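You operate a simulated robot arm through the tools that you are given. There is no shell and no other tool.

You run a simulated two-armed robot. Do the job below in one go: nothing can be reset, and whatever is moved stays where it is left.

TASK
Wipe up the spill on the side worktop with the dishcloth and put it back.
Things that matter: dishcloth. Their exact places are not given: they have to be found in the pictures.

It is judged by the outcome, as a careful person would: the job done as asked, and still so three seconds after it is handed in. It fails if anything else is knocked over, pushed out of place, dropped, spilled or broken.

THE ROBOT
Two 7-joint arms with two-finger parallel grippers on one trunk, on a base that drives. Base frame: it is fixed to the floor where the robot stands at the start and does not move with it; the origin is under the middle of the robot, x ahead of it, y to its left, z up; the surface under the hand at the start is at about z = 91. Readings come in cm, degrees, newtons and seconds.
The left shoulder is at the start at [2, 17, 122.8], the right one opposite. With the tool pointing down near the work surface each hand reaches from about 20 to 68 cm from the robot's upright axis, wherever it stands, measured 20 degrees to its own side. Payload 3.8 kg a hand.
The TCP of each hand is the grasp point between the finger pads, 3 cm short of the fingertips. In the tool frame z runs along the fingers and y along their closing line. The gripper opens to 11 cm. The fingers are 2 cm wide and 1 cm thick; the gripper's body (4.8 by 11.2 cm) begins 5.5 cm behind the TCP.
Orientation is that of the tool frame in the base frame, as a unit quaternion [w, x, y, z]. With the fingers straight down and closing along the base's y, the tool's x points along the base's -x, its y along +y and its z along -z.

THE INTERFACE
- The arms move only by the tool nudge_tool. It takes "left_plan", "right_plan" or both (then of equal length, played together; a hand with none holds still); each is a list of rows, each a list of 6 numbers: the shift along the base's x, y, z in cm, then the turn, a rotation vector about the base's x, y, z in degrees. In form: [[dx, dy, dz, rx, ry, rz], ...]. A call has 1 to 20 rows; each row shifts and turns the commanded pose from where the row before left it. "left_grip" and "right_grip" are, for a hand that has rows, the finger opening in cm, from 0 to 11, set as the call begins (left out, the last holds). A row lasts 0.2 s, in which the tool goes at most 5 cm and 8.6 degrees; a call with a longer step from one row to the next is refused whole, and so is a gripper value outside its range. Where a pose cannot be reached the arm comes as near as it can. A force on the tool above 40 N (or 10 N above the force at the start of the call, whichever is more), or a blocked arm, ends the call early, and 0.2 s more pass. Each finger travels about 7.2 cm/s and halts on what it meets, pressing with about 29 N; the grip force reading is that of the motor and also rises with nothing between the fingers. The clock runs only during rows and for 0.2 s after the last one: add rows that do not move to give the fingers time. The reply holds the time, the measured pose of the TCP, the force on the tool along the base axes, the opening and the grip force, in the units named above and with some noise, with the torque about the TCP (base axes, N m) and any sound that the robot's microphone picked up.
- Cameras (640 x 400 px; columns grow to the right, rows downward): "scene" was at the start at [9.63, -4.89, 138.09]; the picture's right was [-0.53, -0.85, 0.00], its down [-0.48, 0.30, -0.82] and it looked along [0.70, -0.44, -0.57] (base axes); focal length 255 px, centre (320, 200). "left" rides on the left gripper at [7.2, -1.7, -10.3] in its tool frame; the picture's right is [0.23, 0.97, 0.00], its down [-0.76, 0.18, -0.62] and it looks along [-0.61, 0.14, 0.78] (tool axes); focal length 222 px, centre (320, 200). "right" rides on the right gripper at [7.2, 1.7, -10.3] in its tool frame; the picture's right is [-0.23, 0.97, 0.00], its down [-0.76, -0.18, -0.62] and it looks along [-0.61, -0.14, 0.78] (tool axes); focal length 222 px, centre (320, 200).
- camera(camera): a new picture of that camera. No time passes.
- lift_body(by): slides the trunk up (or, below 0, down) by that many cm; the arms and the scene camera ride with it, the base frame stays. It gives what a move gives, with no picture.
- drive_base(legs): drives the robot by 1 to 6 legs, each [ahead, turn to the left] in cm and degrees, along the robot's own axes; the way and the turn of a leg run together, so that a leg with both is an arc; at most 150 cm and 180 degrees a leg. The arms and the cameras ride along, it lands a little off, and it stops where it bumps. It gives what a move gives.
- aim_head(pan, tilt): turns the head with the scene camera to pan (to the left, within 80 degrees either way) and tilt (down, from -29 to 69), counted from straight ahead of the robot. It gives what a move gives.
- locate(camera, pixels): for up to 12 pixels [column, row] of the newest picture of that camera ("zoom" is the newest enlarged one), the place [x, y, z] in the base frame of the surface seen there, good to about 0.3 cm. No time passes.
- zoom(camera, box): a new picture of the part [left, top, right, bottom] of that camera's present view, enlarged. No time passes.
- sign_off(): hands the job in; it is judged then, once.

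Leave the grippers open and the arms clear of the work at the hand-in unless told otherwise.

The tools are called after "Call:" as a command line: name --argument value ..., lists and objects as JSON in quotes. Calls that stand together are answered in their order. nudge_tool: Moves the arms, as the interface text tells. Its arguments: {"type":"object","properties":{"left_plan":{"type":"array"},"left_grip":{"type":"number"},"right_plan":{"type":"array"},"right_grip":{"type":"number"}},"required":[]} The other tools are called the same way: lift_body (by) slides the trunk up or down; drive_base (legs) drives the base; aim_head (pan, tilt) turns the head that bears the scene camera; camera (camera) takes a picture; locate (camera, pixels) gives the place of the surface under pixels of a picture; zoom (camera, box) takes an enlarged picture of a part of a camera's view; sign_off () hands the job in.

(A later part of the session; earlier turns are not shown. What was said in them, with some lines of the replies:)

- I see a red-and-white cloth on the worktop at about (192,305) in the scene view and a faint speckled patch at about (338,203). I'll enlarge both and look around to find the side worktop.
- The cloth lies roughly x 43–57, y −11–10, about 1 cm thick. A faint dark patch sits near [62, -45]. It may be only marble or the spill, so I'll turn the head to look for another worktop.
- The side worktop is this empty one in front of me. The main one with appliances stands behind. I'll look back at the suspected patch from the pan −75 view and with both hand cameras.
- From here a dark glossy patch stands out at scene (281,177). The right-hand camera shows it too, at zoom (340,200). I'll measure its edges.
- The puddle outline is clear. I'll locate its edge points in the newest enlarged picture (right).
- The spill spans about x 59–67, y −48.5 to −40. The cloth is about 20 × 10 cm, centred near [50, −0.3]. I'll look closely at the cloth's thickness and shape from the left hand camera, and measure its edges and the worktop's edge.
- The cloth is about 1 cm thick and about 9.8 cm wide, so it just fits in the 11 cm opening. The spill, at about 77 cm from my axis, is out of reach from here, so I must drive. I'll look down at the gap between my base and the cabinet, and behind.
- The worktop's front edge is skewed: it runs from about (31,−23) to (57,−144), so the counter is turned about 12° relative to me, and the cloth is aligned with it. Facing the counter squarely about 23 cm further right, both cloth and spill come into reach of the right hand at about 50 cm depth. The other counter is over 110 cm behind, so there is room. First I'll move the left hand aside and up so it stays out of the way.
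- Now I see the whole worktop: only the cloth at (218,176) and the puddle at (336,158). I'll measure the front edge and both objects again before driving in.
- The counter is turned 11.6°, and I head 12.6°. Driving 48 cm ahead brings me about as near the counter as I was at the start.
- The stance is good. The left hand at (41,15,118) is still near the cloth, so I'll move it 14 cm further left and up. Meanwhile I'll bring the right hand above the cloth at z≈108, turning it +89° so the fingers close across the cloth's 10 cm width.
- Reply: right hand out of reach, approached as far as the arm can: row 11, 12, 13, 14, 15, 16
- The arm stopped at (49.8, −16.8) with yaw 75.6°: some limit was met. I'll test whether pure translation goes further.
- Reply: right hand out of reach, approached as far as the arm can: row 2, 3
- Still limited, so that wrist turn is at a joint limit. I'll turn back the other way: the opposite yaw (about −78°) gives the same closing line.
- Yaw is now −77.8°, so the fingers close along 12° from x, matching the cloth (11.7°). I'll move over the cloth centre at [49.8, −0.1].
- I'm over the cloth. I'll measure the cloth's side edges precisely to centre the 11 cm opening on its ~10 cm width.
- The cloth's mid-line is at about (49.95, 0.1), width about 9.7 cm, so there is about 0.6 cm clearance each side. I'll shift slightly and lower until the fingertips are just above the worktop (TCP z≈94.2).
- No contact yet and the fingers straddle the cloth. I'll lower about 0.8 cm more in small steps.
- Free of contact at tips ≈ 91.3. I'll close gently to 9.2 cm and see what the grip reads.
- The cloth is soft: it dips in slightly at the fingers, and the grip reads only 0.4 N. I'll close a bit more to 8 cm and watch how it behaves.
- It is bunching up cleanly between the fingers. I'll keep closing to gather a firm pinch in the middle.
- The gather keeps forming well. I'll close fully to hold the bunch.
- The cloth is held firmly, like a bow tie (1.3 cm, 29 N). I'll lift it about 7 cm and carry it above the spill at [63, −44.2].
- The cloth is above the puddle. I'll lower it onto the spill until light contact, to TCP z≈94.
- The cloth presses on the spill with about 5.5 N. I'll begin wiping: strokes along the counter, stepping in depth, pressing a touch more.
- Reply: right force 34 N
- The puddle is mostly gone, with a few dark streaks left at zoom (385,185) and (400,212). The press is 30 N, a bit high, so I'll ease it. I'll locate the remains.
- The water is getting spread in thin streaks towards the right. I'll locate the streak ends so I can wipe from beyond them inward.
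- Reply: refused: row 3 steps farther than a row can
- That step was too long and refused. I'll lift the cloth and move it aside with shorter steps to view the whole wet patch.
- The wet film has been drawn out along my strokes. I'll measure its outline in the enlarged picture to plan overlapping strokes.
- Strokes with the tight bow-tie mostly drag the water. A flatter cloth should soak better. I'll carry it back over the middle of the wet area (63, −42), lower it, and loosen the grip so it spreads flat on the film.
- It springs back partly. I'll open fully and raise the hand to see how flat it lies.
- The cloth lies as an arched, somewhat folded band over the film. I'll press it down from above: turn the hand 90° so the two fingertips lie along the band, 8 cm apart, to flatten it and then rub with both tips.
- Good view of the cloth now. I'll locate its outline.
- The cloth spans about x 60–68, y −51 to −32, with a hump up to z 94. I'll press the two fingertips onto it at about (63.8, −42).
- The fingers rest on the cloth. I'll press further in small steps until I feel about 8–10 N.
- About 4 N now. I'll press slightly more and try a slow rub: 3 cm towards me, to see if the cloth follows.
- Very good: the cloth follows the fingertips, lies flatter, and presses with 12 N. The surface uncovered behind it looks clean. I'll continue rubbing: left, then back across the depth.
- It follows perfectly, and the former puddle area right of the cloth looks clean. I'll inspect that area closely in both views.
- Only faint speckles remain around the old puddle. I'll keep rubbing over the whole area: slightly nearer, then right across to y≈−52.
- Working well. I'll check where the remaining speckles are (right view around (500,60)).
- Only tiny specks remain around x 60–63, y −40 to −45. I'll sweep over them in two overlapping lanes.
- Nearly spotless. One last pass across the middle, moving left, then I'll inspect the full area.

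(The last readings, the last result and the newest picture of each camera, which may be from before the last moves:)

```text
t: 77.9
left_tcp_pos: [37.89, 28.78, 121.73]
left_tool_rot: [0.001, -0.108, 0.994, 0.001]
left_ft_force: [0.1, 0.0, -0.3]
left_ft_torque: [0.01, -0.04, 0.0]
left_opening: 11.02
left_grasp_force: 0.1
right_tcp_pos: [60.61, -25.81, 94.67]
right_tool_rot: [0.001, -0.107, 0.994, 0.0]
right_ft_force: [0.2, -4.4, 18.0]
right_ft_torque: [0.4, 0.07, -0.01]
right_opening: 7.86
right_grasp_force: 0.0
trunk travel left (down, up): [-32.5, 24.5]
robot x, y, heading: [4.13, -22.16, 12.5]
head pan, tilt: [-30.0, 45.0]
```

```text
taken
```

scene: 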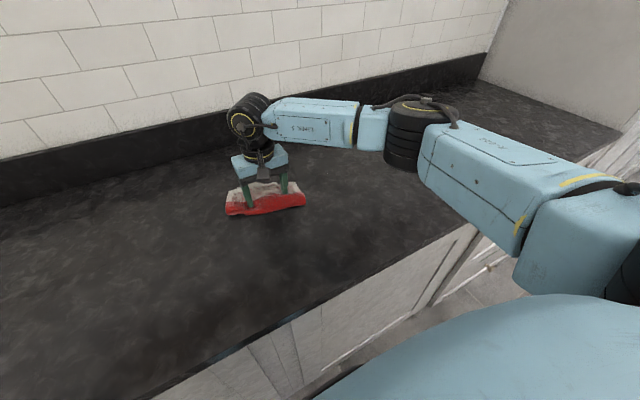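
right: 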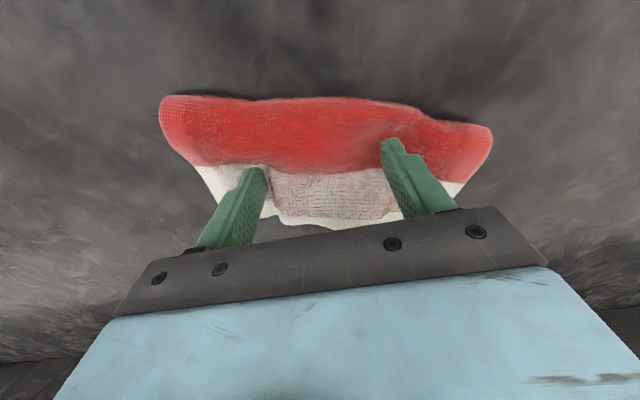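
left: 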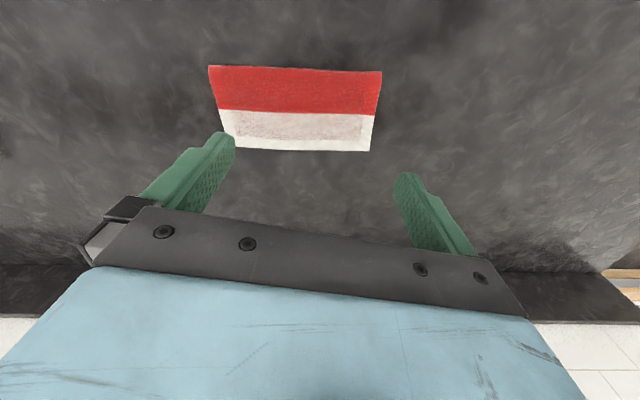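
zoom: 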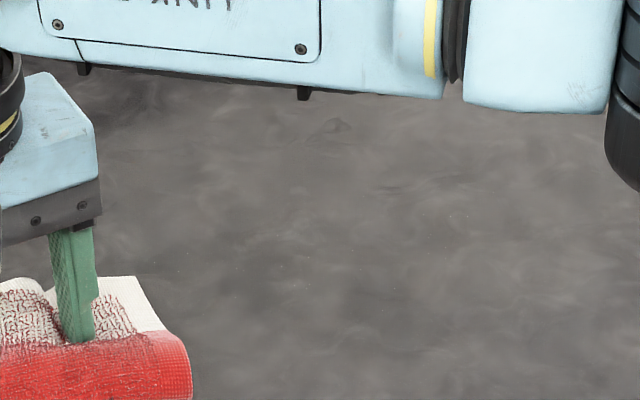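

The surface looks clean. Now I'll slide the cloth back towards its home spot, centre (49.9, 0), still pressed flat under the fingertips, then check its placement.

Call:
nudge_tool --right_plan '[[-0.68, 1.57, 0, 0, 0, 0], [-0.68, 1.57, 0, 0, 0, 0], [-0.68, 1.57, 0, 0, 0, 0], [-0.68, 1.57, 0, 0, 0, 0], [-0.68, 1.57, 0, 0, 0, 0], [-0.68, 1.57, 0, 0, 0, 0], [-0.68, 1.57, 0, 0, 0, 0], [-0.68, 1.57, 0, 0, 0, 0], [-0.68, 1.57, 0, 0, 0, 0], [-0.68, 1.57, 0, 0, 0, 0], [-0.68, 1.57, 0, 0, 0, 0], [-0.68, 1.57, 0, 0, 0, 0], [-0.68, 1.57, 0, 0, 0, 0], [-0.68, 1.57, 0, 0, 0, 0], [0, 0, 0, 0, 0, 0]]'

Call:
aim_head --pan 0 --tilt 50

Call:
camera --camera "scene"

Call:
camera --camera "right"

```text
t: 81.1
left_tcp_pos: [37.65, 28.74, 121.81]
left_tool_rot: [0.001, -0.109, 0.994, -0.001]
left_ft_force: [-0.1, 0.0, -0.4]
left_ft_torque: [0.0, 0.01, 0.0]
left_opening: 11.0
left_grasp_force: 0.1
right_tcp_pos: [51.03, -3.9, 94.65]
right_tool_rot: [-0.001, -0.107, 0.994, 0.001]
right_ft_force: [0.2, -2.1, 12.5]
right_ft_torque: [0.27, 0.04, 0.03]
right_opening: 7.93
right_grasp_force: 0.1
trunk travel left (down, up): [-32.5, 24.5]
robot x, y, heading: [3.85, -22.32, 12.1]
head pan, tilt: [-30.0, 45.0]
```

```text
t: 82.1
left_tcp_pos: [37.82, 28.7, 121.84]
left_tool_rot: [0.001, -0.109, 0.994, 0.001]
left_ft_force: [0.2, -0.6, -0.1]
left_ft_torque: [-0.02, -0.01, 0.0]
left_opening: 10.99
left_grasp_force: 0.1
right_tcp_pos: [50.95, -3.95, 94.73]
right_tool_rot: [0.0, -0.107, 0.994, 0.0]
right_ft_force: [-1.9, -1.9, 11.1]
right_ft_torque: [0.27, 0.08, 0.08]
right_opening: 7.94
right_grasp_force: 0.0
trunk travel left (down, up): [-32.5, 24.5]
robot x, y, heading: [3.94, -22.76, 12.5]
head pan, tilt: [0.0, 50.0]
```

```text
taken
```

scene: 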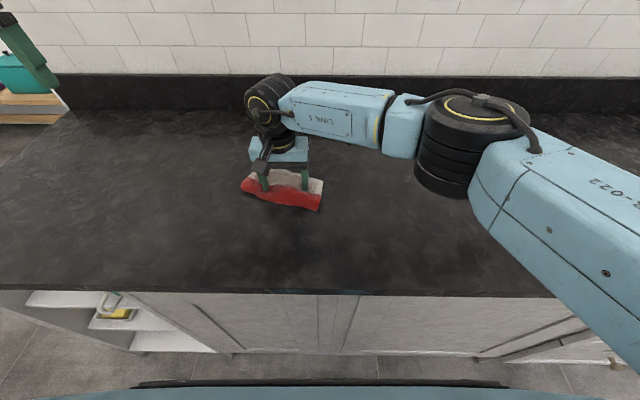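

```text
taken
```

right: 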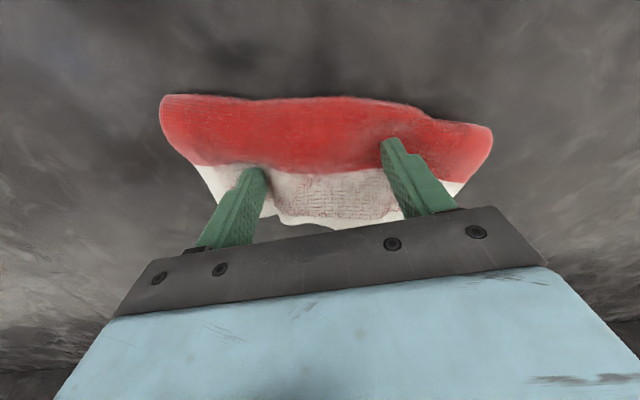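

The cloth is nearly home. I'll locate its outline to find the remaining shift.

Call:
zoom --camera "scene" --box '[220, 150, 340, 225]'

Call:
locate --camera "zoom" --pixels '[[115, 178], [530, 318], [545, 160], [140, 130], [300, 270], [420, 100], [330, 120], [180, 130]]'

Call:
locate --camera "right" --pixels '[[165, 100], [490, 130], [325, 100], [197, 170], [462, 185], [330, 220], [300, 130], [320, 190]]'

```text
5.33 times, centred on (280, 188) of scene
```

zoom: 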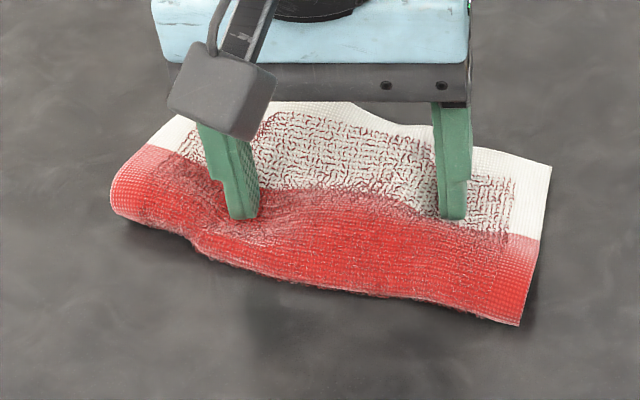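

```text
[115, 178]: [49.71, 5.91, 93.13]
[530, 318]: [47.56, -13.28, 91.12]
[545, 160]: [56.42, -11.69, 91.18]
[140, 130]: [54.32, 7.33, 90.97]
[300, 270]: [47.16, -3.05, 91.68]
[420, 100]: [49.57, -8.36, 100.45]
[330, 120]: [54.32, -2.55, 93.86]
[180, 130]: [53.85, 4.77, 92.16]
```

```text
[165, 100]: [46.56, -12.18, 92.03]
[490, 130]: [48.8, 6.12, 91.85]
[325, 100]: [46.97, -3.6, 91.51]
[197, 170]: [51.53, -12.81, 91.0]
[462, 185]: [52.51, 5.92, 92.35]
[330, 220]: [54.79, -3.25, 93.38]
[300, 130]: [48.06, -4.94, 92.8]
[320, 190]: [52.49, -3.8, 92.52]
```

The left end's near corner is tucked in, and the cloth is rotated slightly clockwise compared with its original lie. With both tips still pressing, I'll turn it about +7° and shift it (−1, +2.8).

Call:
nudge_tool --right_plan '[[-0.2, 0.56, 0, 0, 0, 1.4], [-0.2, 0.56, 0, 0, 0, 1.4], [-0.2, 0.56, 0, 0, 0, 1.4], [-0.2, 0.56, 0, 0, 0, 1.4], [-0.2, 0.56, 0, 0, 0, 1.4], [0, 0, 0, 0, 0, 0]]'

Call:
nudge_tool --right_plan '[[0, 0, 0, 0, 0, 0], [0, 0, 0, 0, 0, 0], [0, 0, 0, 0, 0, 0]]' --right_grip 11

Call:
zoom --camera "scene" --box '[220, 150, 340, 225]'

Call:
camera --camera "right"

```text
t: 83.5
left_tcp_pos: [37.86, 28.62, 121.87]
left_tool_rot: [0.001, -0.108, 0.994, 0.0]
left_ft_force: [-0.7, -0.8, -0.2]
left_ft_torque: [0.01, -0.01, 0.0]
left_opening: 10.99
left_grasp_force: 0.1
right_tcp_pos: [50.0, -1.06, 94.58]
right_tool_rot: [0.0, -0.168, 0.986, 0.0]
right_ft_force: [2.8, -2.8, 16.4]
right_ft_torque: [0.33, 0.06, -0.08]
right_opening: 7.88
right_grasp_force: 0.1
trunk travel left (down, up): [-32.5, 24.5]
robot x, y, heading: [3.92, -22.33, 12.5]
head pan, tilt: [0.0, 50.0]
```

```text
t: 84.3
left_tcp_pos: [37.87, 28.61, 121.79]
left_tool_rot: [0.001, -0.108, 0.994, 0.0]
left_ft_force: [0.6, 0.3, -0.1]
left_ft_torque: [0.0, -0.02, -0.01]
left_opening: 11.03
left_grasp_force: 0.0
right_tcp_pos: [49.86, -1.16, 94.73]
right_tool_rot: [0.001, -0.167, 0.986, 0.001]
right_ft_force: [-0.5, -2.1, 16.3]
right_ft_torque: [0.48, 0.13, 0.06]
right_opening: 10.58
right_grasp_force: 0.1
trunk travel left (down, up): [-32.5, 24.5]
robot x, y, heading: [3.99, -22.84, 12.3]
head pan, tilt: [0.0, 50.0]
```

```text
5.33 times, centred on (280, 188) of scene
```

zoom: 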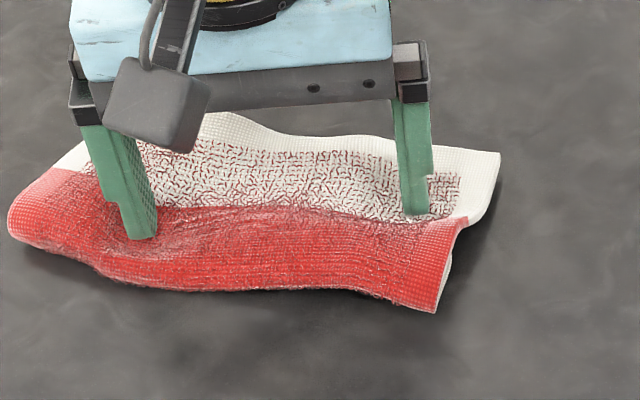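

```text
taken
```

right: 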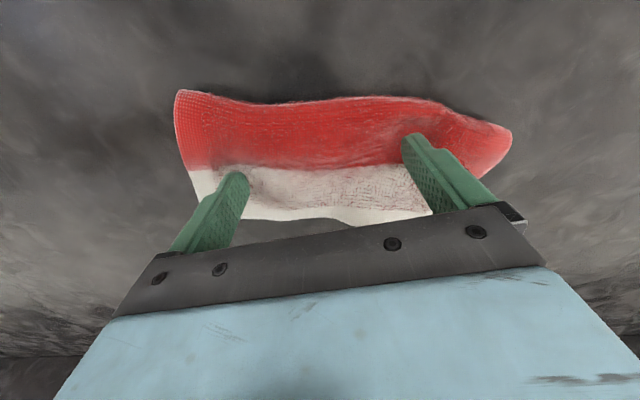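

The spread flattened it further. I'll lift the hand straight up and look at the cloth free.

Call:
nudge_tool --right_plan '[[0, 0, 1, 0, 0, 0], [0, 0, 2, 0, 0, 0], [0, 0, 3, 0, 0, 0], [0, 0, 3, 0, 0, 0], [0, 0, 0, 0, 0, 0]]'

Call:
camera --camera "right"

Call:
zoom --camera "scene" --box '[210, 150, 330, 225]'

Call:
locate --camera "zoom" --pixels '[[60, 215], [490, 310], [550, 155], [110, 145], [280, 250], [300, 130], [200, 180], [400, 200]]'

```text
t: 85.5
left_tcp_pos: [37.86, 28.86, 121.58]
left_tool_rot: [0.0, -0.108, 0.994, 0.0]
left_ft_force: [0.0, -0.3, -0.2]
left_ft_torque: [0.02, 0.0, 0.02]
left_opening: 11.0
left_grasp_force: 0.0
right_tcp_pos: [50.22, -1.19, 103.52]
right_tool_rot: [0.0, -0.167, 0.986, 0.0]
right_ft_force: [-0.2, 1.1, -0.3]
right_ft_torque: [0.02, 0.0, 0.01]
right_opening: 10.97
right_grasp_force: 0.1
trunk travel left (down, up): [-32.5, 24.5]
robot x, y, heading: [4.3, -22.11, 12.5]
head pan, tilt: [0.0, 50.0]
```

```text
taken
```

right: 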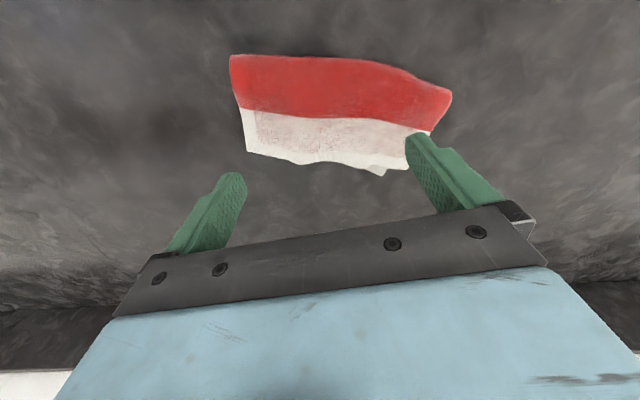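

```text
5.33 times, centred on (270, 188) of scene
```

zoom: 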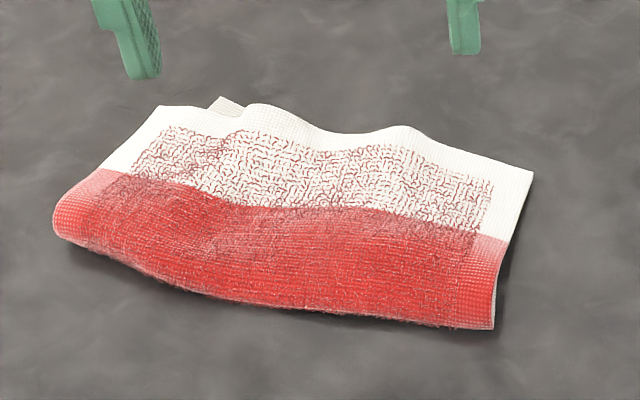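

```text
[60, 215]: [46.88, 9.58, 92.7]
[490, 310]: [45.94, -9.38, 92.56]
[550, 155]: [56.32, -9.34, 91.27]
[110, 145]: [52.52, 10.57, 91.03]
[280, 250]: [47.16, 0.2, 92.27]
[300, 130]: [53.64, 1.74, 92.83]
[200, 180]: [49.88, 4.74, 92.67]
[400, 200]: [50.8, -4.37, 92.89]
```

The cloth is nearly exactly home and fairly flat: right corners near (45.9,−9.5) and (56.3,−9.3), left far corner (52.5,10.6). Only the left near corner is curled, at (46.9,9.6) instead of (43.3,9). I'll close the fingers and move above that corner to draw it out gently.

Call:
nudge_tool --right_plan '[[-0.4, 2.1, 0, 0, 0, 0], [-0.4, 2.1, 0, 0, 0, 0], [-0.4, 2.1, 0, 0, 0, 0], [-0.4, 2.1, -1, 0, 0, 0], [0, 0, -2, 0, 0, 0], [0, 0, -2, 0, 0, 0], [0, 0, -1.5, 0, 0, 0], [0, 0, -1, 0, 0, 0], [0, 0, -0.6, 0, 0, 0], [0, 0, 0, 0, 0, 0]]' --right_grip 0.5

Call:
zoom --camera "scene" --box '[210, 150, 330, 225]'

```text
t: 87.7
left_tcp_pos: [37.95, 28.82, 121.77]
left_tool_rot: [-0.001, -0.109, 0.994, 0.0]
left_ft_force: [0.5, 0.3, 0.0]
left_ft_torque: [0.01, 0.0, 0.01]
left_opening: 11.04
left_grasp_force: 0.0
right_tcp_pos: [49.51, 1.88, 96.52]
right_tool_rot: [0.001, -0.168, 0.986, 0.0]
right_ft_force: [-0.1, 0.3, 0.2]
right_ft_torque: [-0.02, 0.03, -0.01]
right_opening: 0.51
right_grasp_force: 0.0
right hand out of reach, approached as far as the arm can: row 2, 3, 4
trunk travel left (down, up): [-32.5, 24.5]
robot x, y, heading: [3.72, -22.47, 12.3]
head pan, tilt: [0.0, 50.0]
```

```text
5.33 times, centred on (270, 188) of scene
```

zoom: 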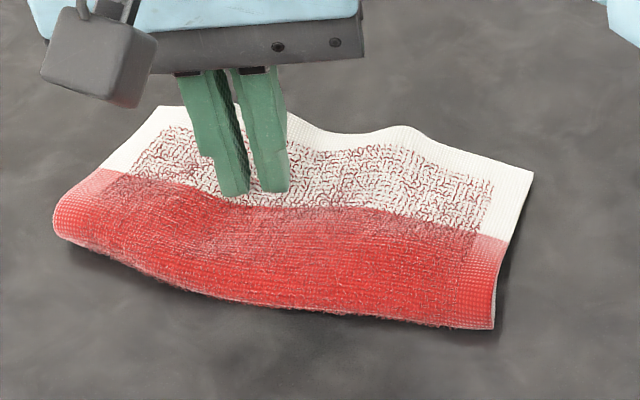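

The right hand can't reach further left with this wrist turn. I'll raise it and move it away to the right, and use the left hand for the corner.

Call:
nudge_tool --right_plan '[[0, 0, 3, 0, 0, 0], [0, 0, 4, 0, 0, 0], [0, -3, 3, 0, 0, 0], [0, -4, 2, 0, 0, 0], [-0.5, -4.5, 1, 0, 0, 0], [-0.5, -4.5, 0, 0, 0, 0], [-0.5, -4.5, 0, 0, 0, 0], [-0.5, -4.5, 0, 0, 0, 0], [-0.5, -4.5, 0, 0, 0, -1.5], [-0.5, -4.5, 0, 0, 0, -1.5], [-0.5, -4.5, 0, 0, 0, -1.5], [-0.5, -4.5, 0, 0, 0, -1.5], [0, -4.5, 0, 0, 0, -1.5], [0, -4.5, 0, 0, 0, 0]]' --right_grip 11

Call:
nudge_tool --left_plan '[[1.1, -2.2, -2, 0, 0, 0], [1.1, -2.2, -2, 0, 0, 0], [1.1, -2.2, -2, 0, 0, 0], [1.1, -2.2, -2, 0, 0, 0], [1.1, -2.2, -2, 0, 0, 0], [1.1, -2.2, -2, 0, 0, 0], [1.1, -2.2, -2, 0, 0, 0], [1.1, -2.2, -2, 0, 0, 0], [1, -2.1, -2, 0, 0, 0], [0.9, -2, -1.5, 0, 0, 0], [0, 0, 0, 0, 0, 0]]' --left_grip 0.5

Call:
camera --camera "scene"

Call:
zoom --camera "scene" --box '[200, 130, 340, 225]'

Call:
camera --camera "left"

```text
t: 90.7
left_tcp_pos: [37.84, 28.71, 121.83]
left_tool_rot: [0.001, -0.109, 0.994, 0.0]
left_ft_force: [-0.1, 0.3, 0.6]
left_ft_torque: [0.03, -0.01, 0.05]
left_opening: 11.0
left_grasp_force: 0.1
right_tcp_pos: [45.5, -50.24, 109.38]
right_tool_rot: [0.001, -0.104, 0.995, 0.0]
right_ft_force: [-0.3, 0.3, 0.1]
right_ft_torque: [-0.02, 0.0, 0.01]
right_opening: 11.01
right_grasp_force: 0.0
trunk travel left (down, up): [-32.5, 24.5]
robot x, y, heading: [4.0, -22.25, 12.3]
head pan, tilt: [0.0, 50.0]
```

```text
t: 93.1
left_tcp_pos: [48.84, 7.46, 102.19]
left_tool_rot: [0.0, -0.109, 0.994, 0.0]
left_ft_force: [-0.2, 0.1, 0.3]
left_ft_torque: [0.01, -0.01, 0.01]
left_opening: 0.5
left_grasp_force: 0.0
right_tcp_pos: [45.3, -50.02, 109.42]
right_tool_rot: [0.0, -0.103, 0.995, -0.001]
right_ft_force: [-0.6, -0.7, 0.4]
right_ft_torque: [-0.01, 0.0, 0.01]
right_opening: 11.02
right_grasp_force: 0.0
trunk travel left (down, up): [-32.5, 24.5]
robot x, y, heading: [3.75, -22.61, 12.2]
head pan, tilt: [0.0, 50.0]
```

```text
taken
```

scene: 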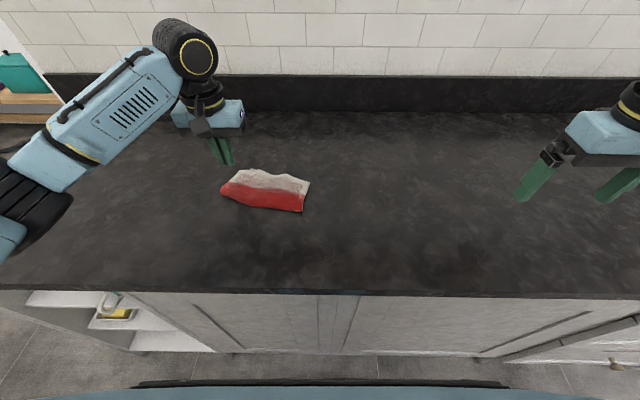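

```text
4.21 times, centred on (270, 178) of scene
```

zoom: 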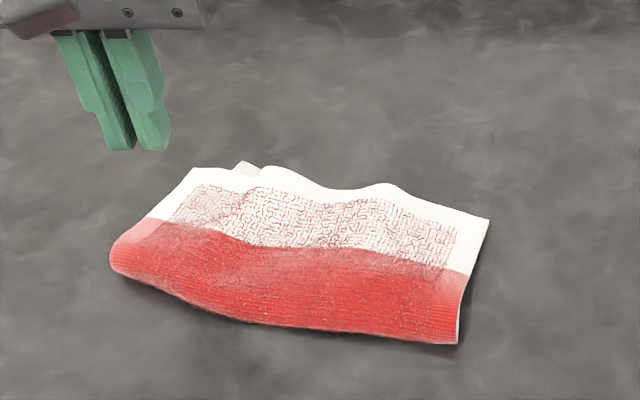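

```text
taken
```

left: 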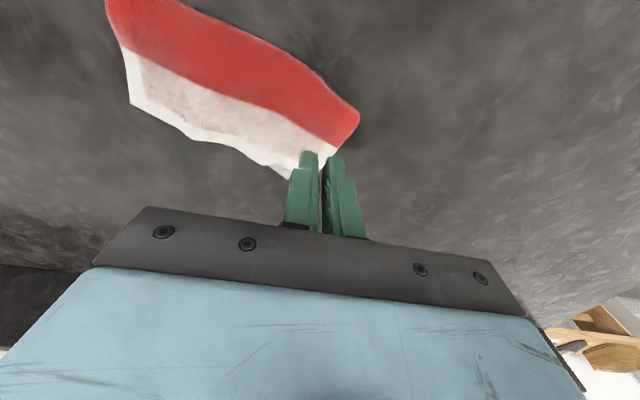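

The left fingertips are above the left end. I'll lower onto the cloth at about (48.3, 7) with a light press.

Call:
nudge_tool --left_plan '[[-0.5, -0.4, -2, 0, 0, 0], [0, 0, -2, 0, 0, 0], [0, 0, -2, 0, 0, 0], [0, 0, -0.8, 0, 0, 0], [0, 0, -0.4, 0, 0, 0], [0, 0, -0.2, 0, 0, 0], [0, 0, 0, 0, 0, 0]]'

Call:
zoom --camera "scene" --box '[200, 130, 340, 225]'

```text
t: 94.7
left_tcp_pos: [48.26, 6.95, 94.81]
left_tool_rot: [0.0, -0.109, 0.994, 0.001]
left_ft_force: [0.7, 0.9, 4.2]
left_ft_torque: [-0.02, -0.01, 0.01]
left_opening: 0.47
left_grasp_force: 0.0
right_tcp_pos: [45.45, -50.24, 109.36]
right_tool_rot: [-0.001, -0.103, 0.995, 0.0]
right_ft_force: [-0.2, 0.0, 0.3]
right_ft_torque: [0.01, 0.02, 0.0]
right_opening: 11.0
right_grasp_force: 0.1
trunk travel left (down, up): [-32.5, 24.5]
robot x, y, heading: [4.1, -22.8, 12.5]
head pan, tilt: [0.0, 50.0]
```

```text
4.21 times, centred on (270, 178) of scene
```

zoom: 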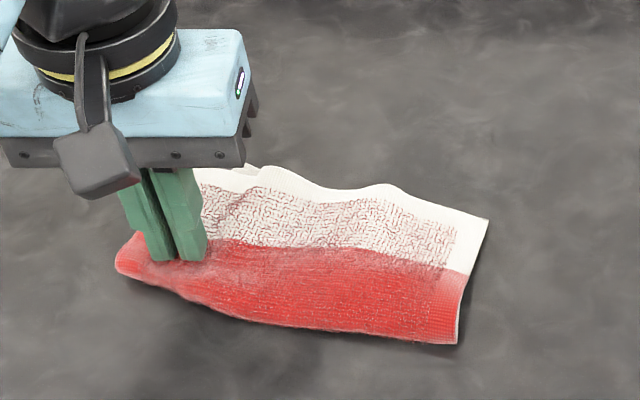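

Light contact of about 4 N. I'll draw the corner towards me by 2.5 cm, then lift and look.

Call:
nudge_tool --left_plan '[[0, 0, -0.1, 0, 0, 0], [-0.7, 0.05, 0, 0, 0, 0], [-0.7, 0.05, 0, 0, 0, 0], [-0.7, 0.05, 0, 0, 0, 0], [-0.5, 0.05, 0, 0, 0, 0], [0, 0, 0, 0, 0, 0], [0, 0, 1, 0, 0, 0], [0, 0, 3, 0, 0, 0], [0, 1, 4, 0, 0, 0], [0, 3, 3, 0, 0, 0], [0, 4, 2, 0, 0, 0], [0, 4, 2, 0, 0, 0], [0, 4, 2, 0, 0, 0], [0, 0, 0, 0, 0, 0]]'

Call:
camera --camera "scene"

Call:
zoom --camera "scene" --box '[200, 150, 340, 240]'

Call:
locate --camera "scene" --pixels '[[222, 192], [303, 211], [309, 184], [237, 172], [262, 206], [270, 175], [250, 190]]'

```text
t: 97.7
left_tcp_pos: [45.33, 23.14, 111.76]
left_tool_rot: [0.0, -0.109, 0.994, 0.0]
left_ft_force: [-0.1, 0.8, -1.1]
left_ft_torque: [-0.04, -0.05, 0.0]
left_opening: 0.5
left_grasp_force: 0.1
right_tcp_pos: [45.46, -50.05, 109.29]
right_tool_rot: [0.0, -0.103, 0.995, 0.0]
right_ft_force: [0.7, 0.2, 0.3]
right_ft_torque: [0.01, 0.02, -0.02]
right_opening: 11.01
right_grasp_force: 0.1
trunk travel left (down, up): [-32.5, 24.5]
robot x, y, heading: [4.15, -22.5, 12.7]
head pan, tilt: [0.0, 50.0]
```

```text
taken
```

scene: 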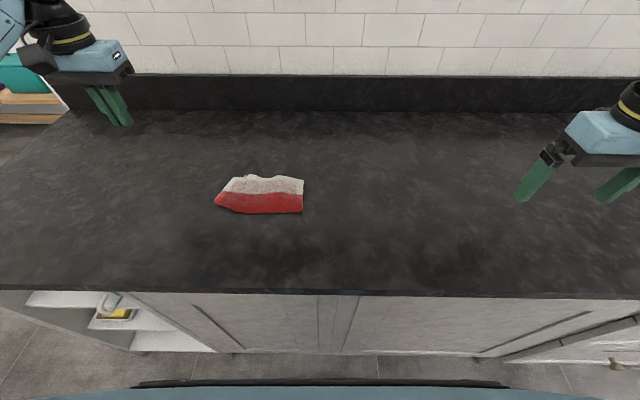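

```text
4.44 times, centred on (270, 195) of scene
```

zoom: 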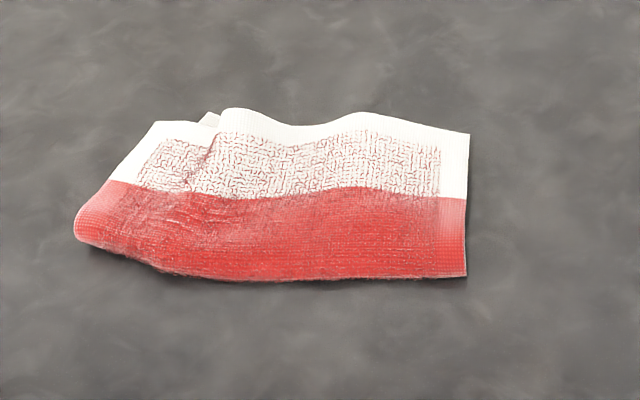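

```text
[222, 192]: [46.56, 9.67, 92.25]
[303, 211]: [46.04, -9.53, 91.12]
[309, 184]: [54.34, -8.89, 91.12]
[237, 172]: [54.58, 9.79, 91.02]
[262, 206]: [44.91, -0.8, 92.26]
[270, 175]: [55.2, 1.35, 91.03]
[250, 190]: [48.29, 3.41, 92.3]
```

The cloth turned nicely with the corner. I'll measure its corners precisely and also inspect the formerly wet area now that the arms are clear.

Call:
locate --camera "scene" --pixels '[[217.5, 201], [304.5, 211.5], [304.5, 181], [235, 178], [262, 206]]'

Call:
aim_head --pan -30 --tilt 45

Call:
camera --camera "scene"

Call:
zoom --camera "scene" --box '[260, 110, 420, 210]'

Call:
camera --camera "right"

```text
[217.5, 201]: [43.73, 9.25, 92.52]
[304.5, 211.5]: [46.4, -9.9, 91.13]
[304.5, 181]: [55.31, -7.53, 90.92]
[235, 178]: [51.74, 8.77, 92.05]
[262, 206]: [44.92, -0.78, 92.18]
```

```text
t: 98.6
left_tcp_pos: [45.36, 23.2, 111.61]
left_tool_rot: [-0.001, -0.109, 0.994, 0.0]
left_ft_force: [-0.9, -0.8, -0.6]
left_ft_torque: [0.01, 0.05, 0.02]
left_opening: 0.47
left_grasp_force: 0.1
right_tcp_pos: [45.49, -50.05, 109.36]
right_tool_rot: [0.0, -0.104, 0.995, 0.0]
right_ft_force: [0.3, -0.3, 0.5]
right_ft_torque: [0.0, -0.01, -0.01]
right_opening: 10.97
right_grasp_force: 0.0
trunk travel left (down, up): [-32.5, 24.5]
robot x, y, heading: [3.97, -22.88, 12.5]
head pan, tilt: [-30.0, 45.0]
```

```text
taken
```

scene: 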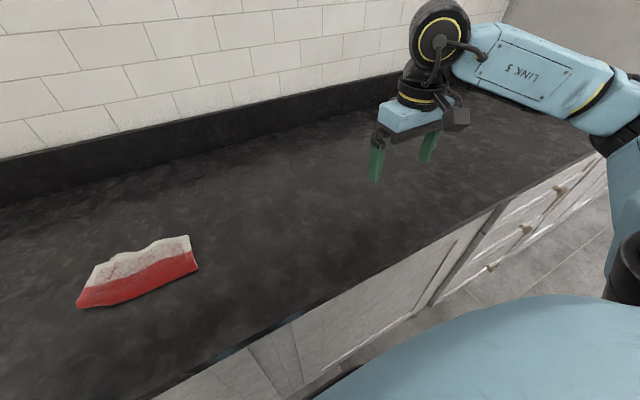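

```text
4.00 times, centred on (340, 160) of scene
```

zoom: 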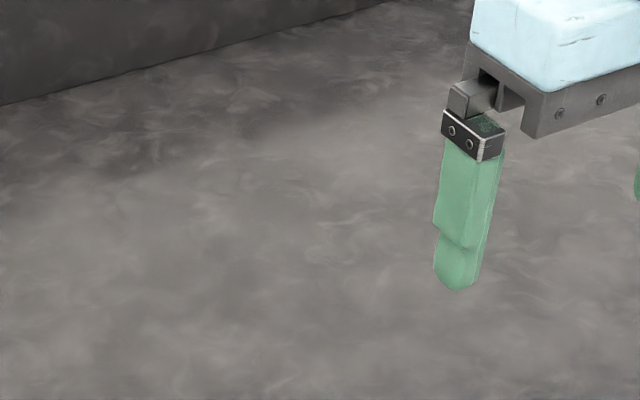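

```text
taken
```

right: 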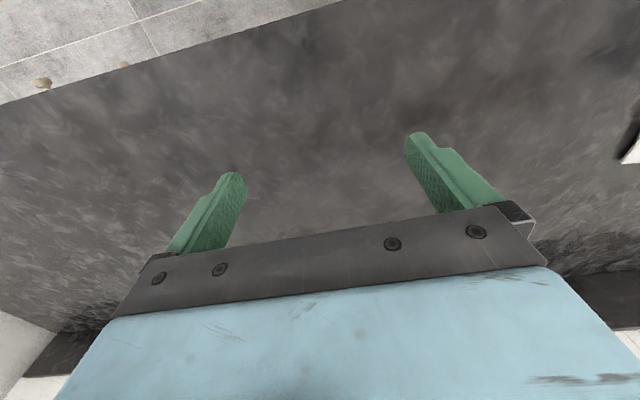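

The cloth's corners are within about 1–1.5 cm of where they were. The wiped area looks clean, so I'll take closer looks for leftovers and open the left gripper.

Call:
nudge_tool --left_plan '[[-0.8, 1.5, 2, 0, 0, 0], [-0.8, 1.5, 2, 0, 0, 0], [-0.8, 1.5, 2, 0, 0, 0], [-0.8, 1.5, 2, 0, 0, 0], [-0.8, 0, 1, 0, 0, 0], [-0.8, 0, 1, 0, 0, 0], [0, 0, 0, 0, 0, 0], [0, 0, 0, 0, 0, 0]]' --left_grip 11 --right_plan '[[-1, -1.5, 2, 0, 0, 0], [-1, -1.5, 2, 0, 0, 0], [-1, -1.5, 2, 0, 0, 0], [-1, -1.5, 2, 0, 0, 0], [-1, -1.5, 2, 0, 0, 0], [-1, -1, 1, 0, 0, 0], [0, 0, 0, 0, 0, 0], [0, 0, 0, 0, 0, 0]]'

Call:
camera --camera "scene"

Call:
zoom --camera "scene" --box '[270, 135, 350, 195]'

Call:
zoom --camera "scene" --box '[330, 125, 410, 185]'

Call:
zoom --camera "right" --box '[230, 120, 530, 260]'

```text
t: 100.4
left_tcp_pos: [40.83, 29.0, 121.6]
left_tool_rot: [0.0, -0.108, 0.994, -0.001]
left_ft_force: [-0.5, -0.2, -0.7]
left_ft_torque: [-0.01, 0.02, -0.04]
left_opening: 11.0
left_grasp_force: 0.1
right_tcp_pos: [40.59, -57.46, 119.34]
right_tool_rot: [0.0, -0.103, 0.995, -0.003]
right_ft_force: [-0.2, -0.3, 0.3]
right_ft_torque: [0.01, 0.01, -0.01]
right_opening: 10.96
right_grasp_force: 0.1
right hand out of reach, approached as far as the arm can: row 5, 6
trunk travel left (down, up): [-32.5, 24.5]
robot x, y, heading: [4.06, -22.35, 12.3]
head pan, tilt: [-30.0, 45.0]
```

```text
taken
```

scene: 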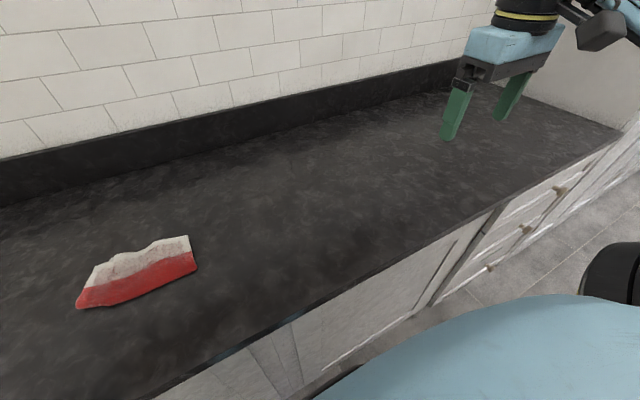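

```text
6.67 times, centred on (310, 165) of scene
```

zoom: 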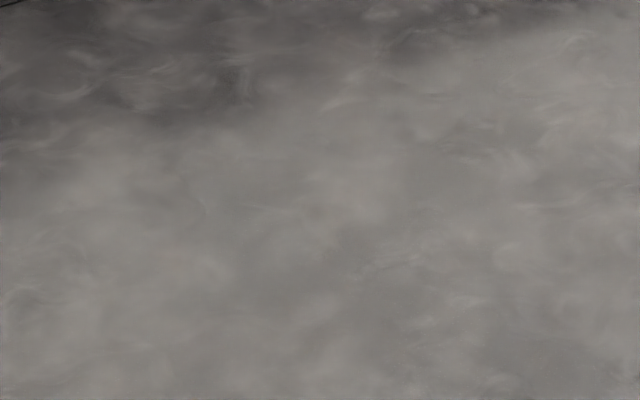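

```text
6.67 times, centred on (370, 155) of scene
```

zoom: 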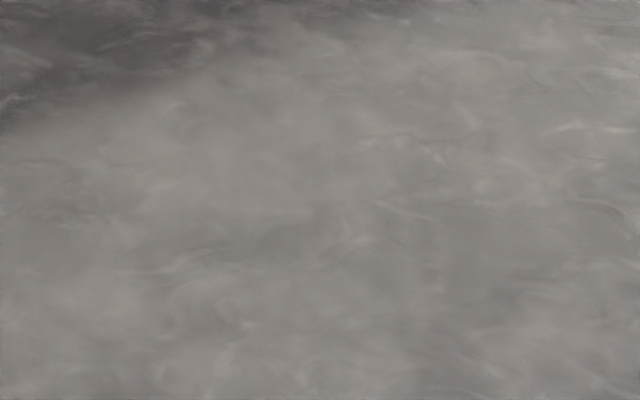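

```text
2.13 times, centred on (380, 190) of right
```

zoom: 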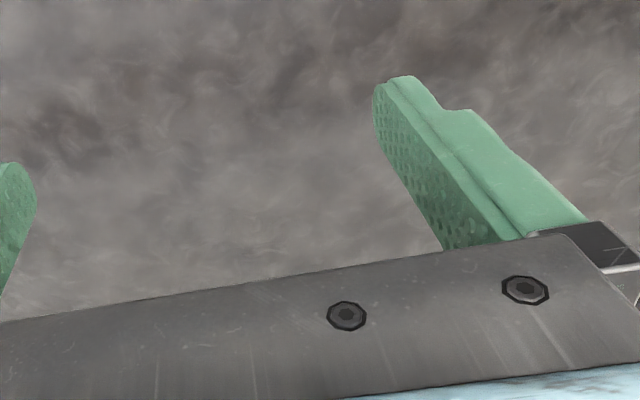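

No trace of the spill remains there. I'll check the path along which I slid the cloth back, and the cloth itself.

Call:
zoom --camera "scene" --box '[170, 160, 310, 250]'

Call:
zoom --camera "scene" --box '[60, 210, 230, 330]'

```text
4.44 times, centred on (240, 205) of scene
```

zoom: 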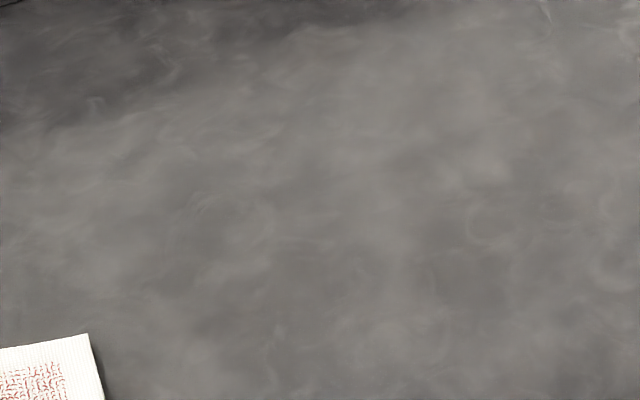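

```text
3.33 times, centred on (145, 270) of scene
```

zoom: 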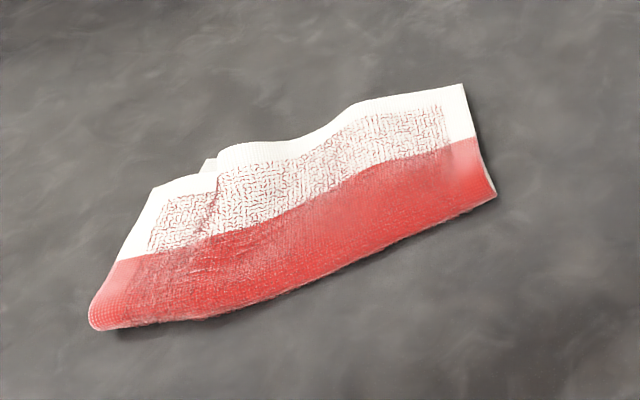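

The worktop is clean, and the cloth lies back in its place, same way round and only slightly rumpled. Both grippers are open and clear, and nothing else was touched, so I'm handing in.

Call:
sign_off

```text
The job is handed in.
```

I wiped up the spill on the side worktop and put the dishcloth back where it was. Close-up pictures of the wiped area, and of the path I slid the cloth back along, show no water left.

- **Cloth:** It lies the same way round as before, with its corners within about 2 cm of where they were. It is slightly rumpled, not as flat as at the start.
- **Spill:** My first strokes smeared the water to roughly y −31 to −55. I then pressed the cloth flat and wiped that whole area until it looked dry.
- **Everything else:** I knocked or moved nothing else. Both grippers are open and the arms are clear of the worktop. The robot now stands about 23 cm to the right of where it started, facing the counter squarely.
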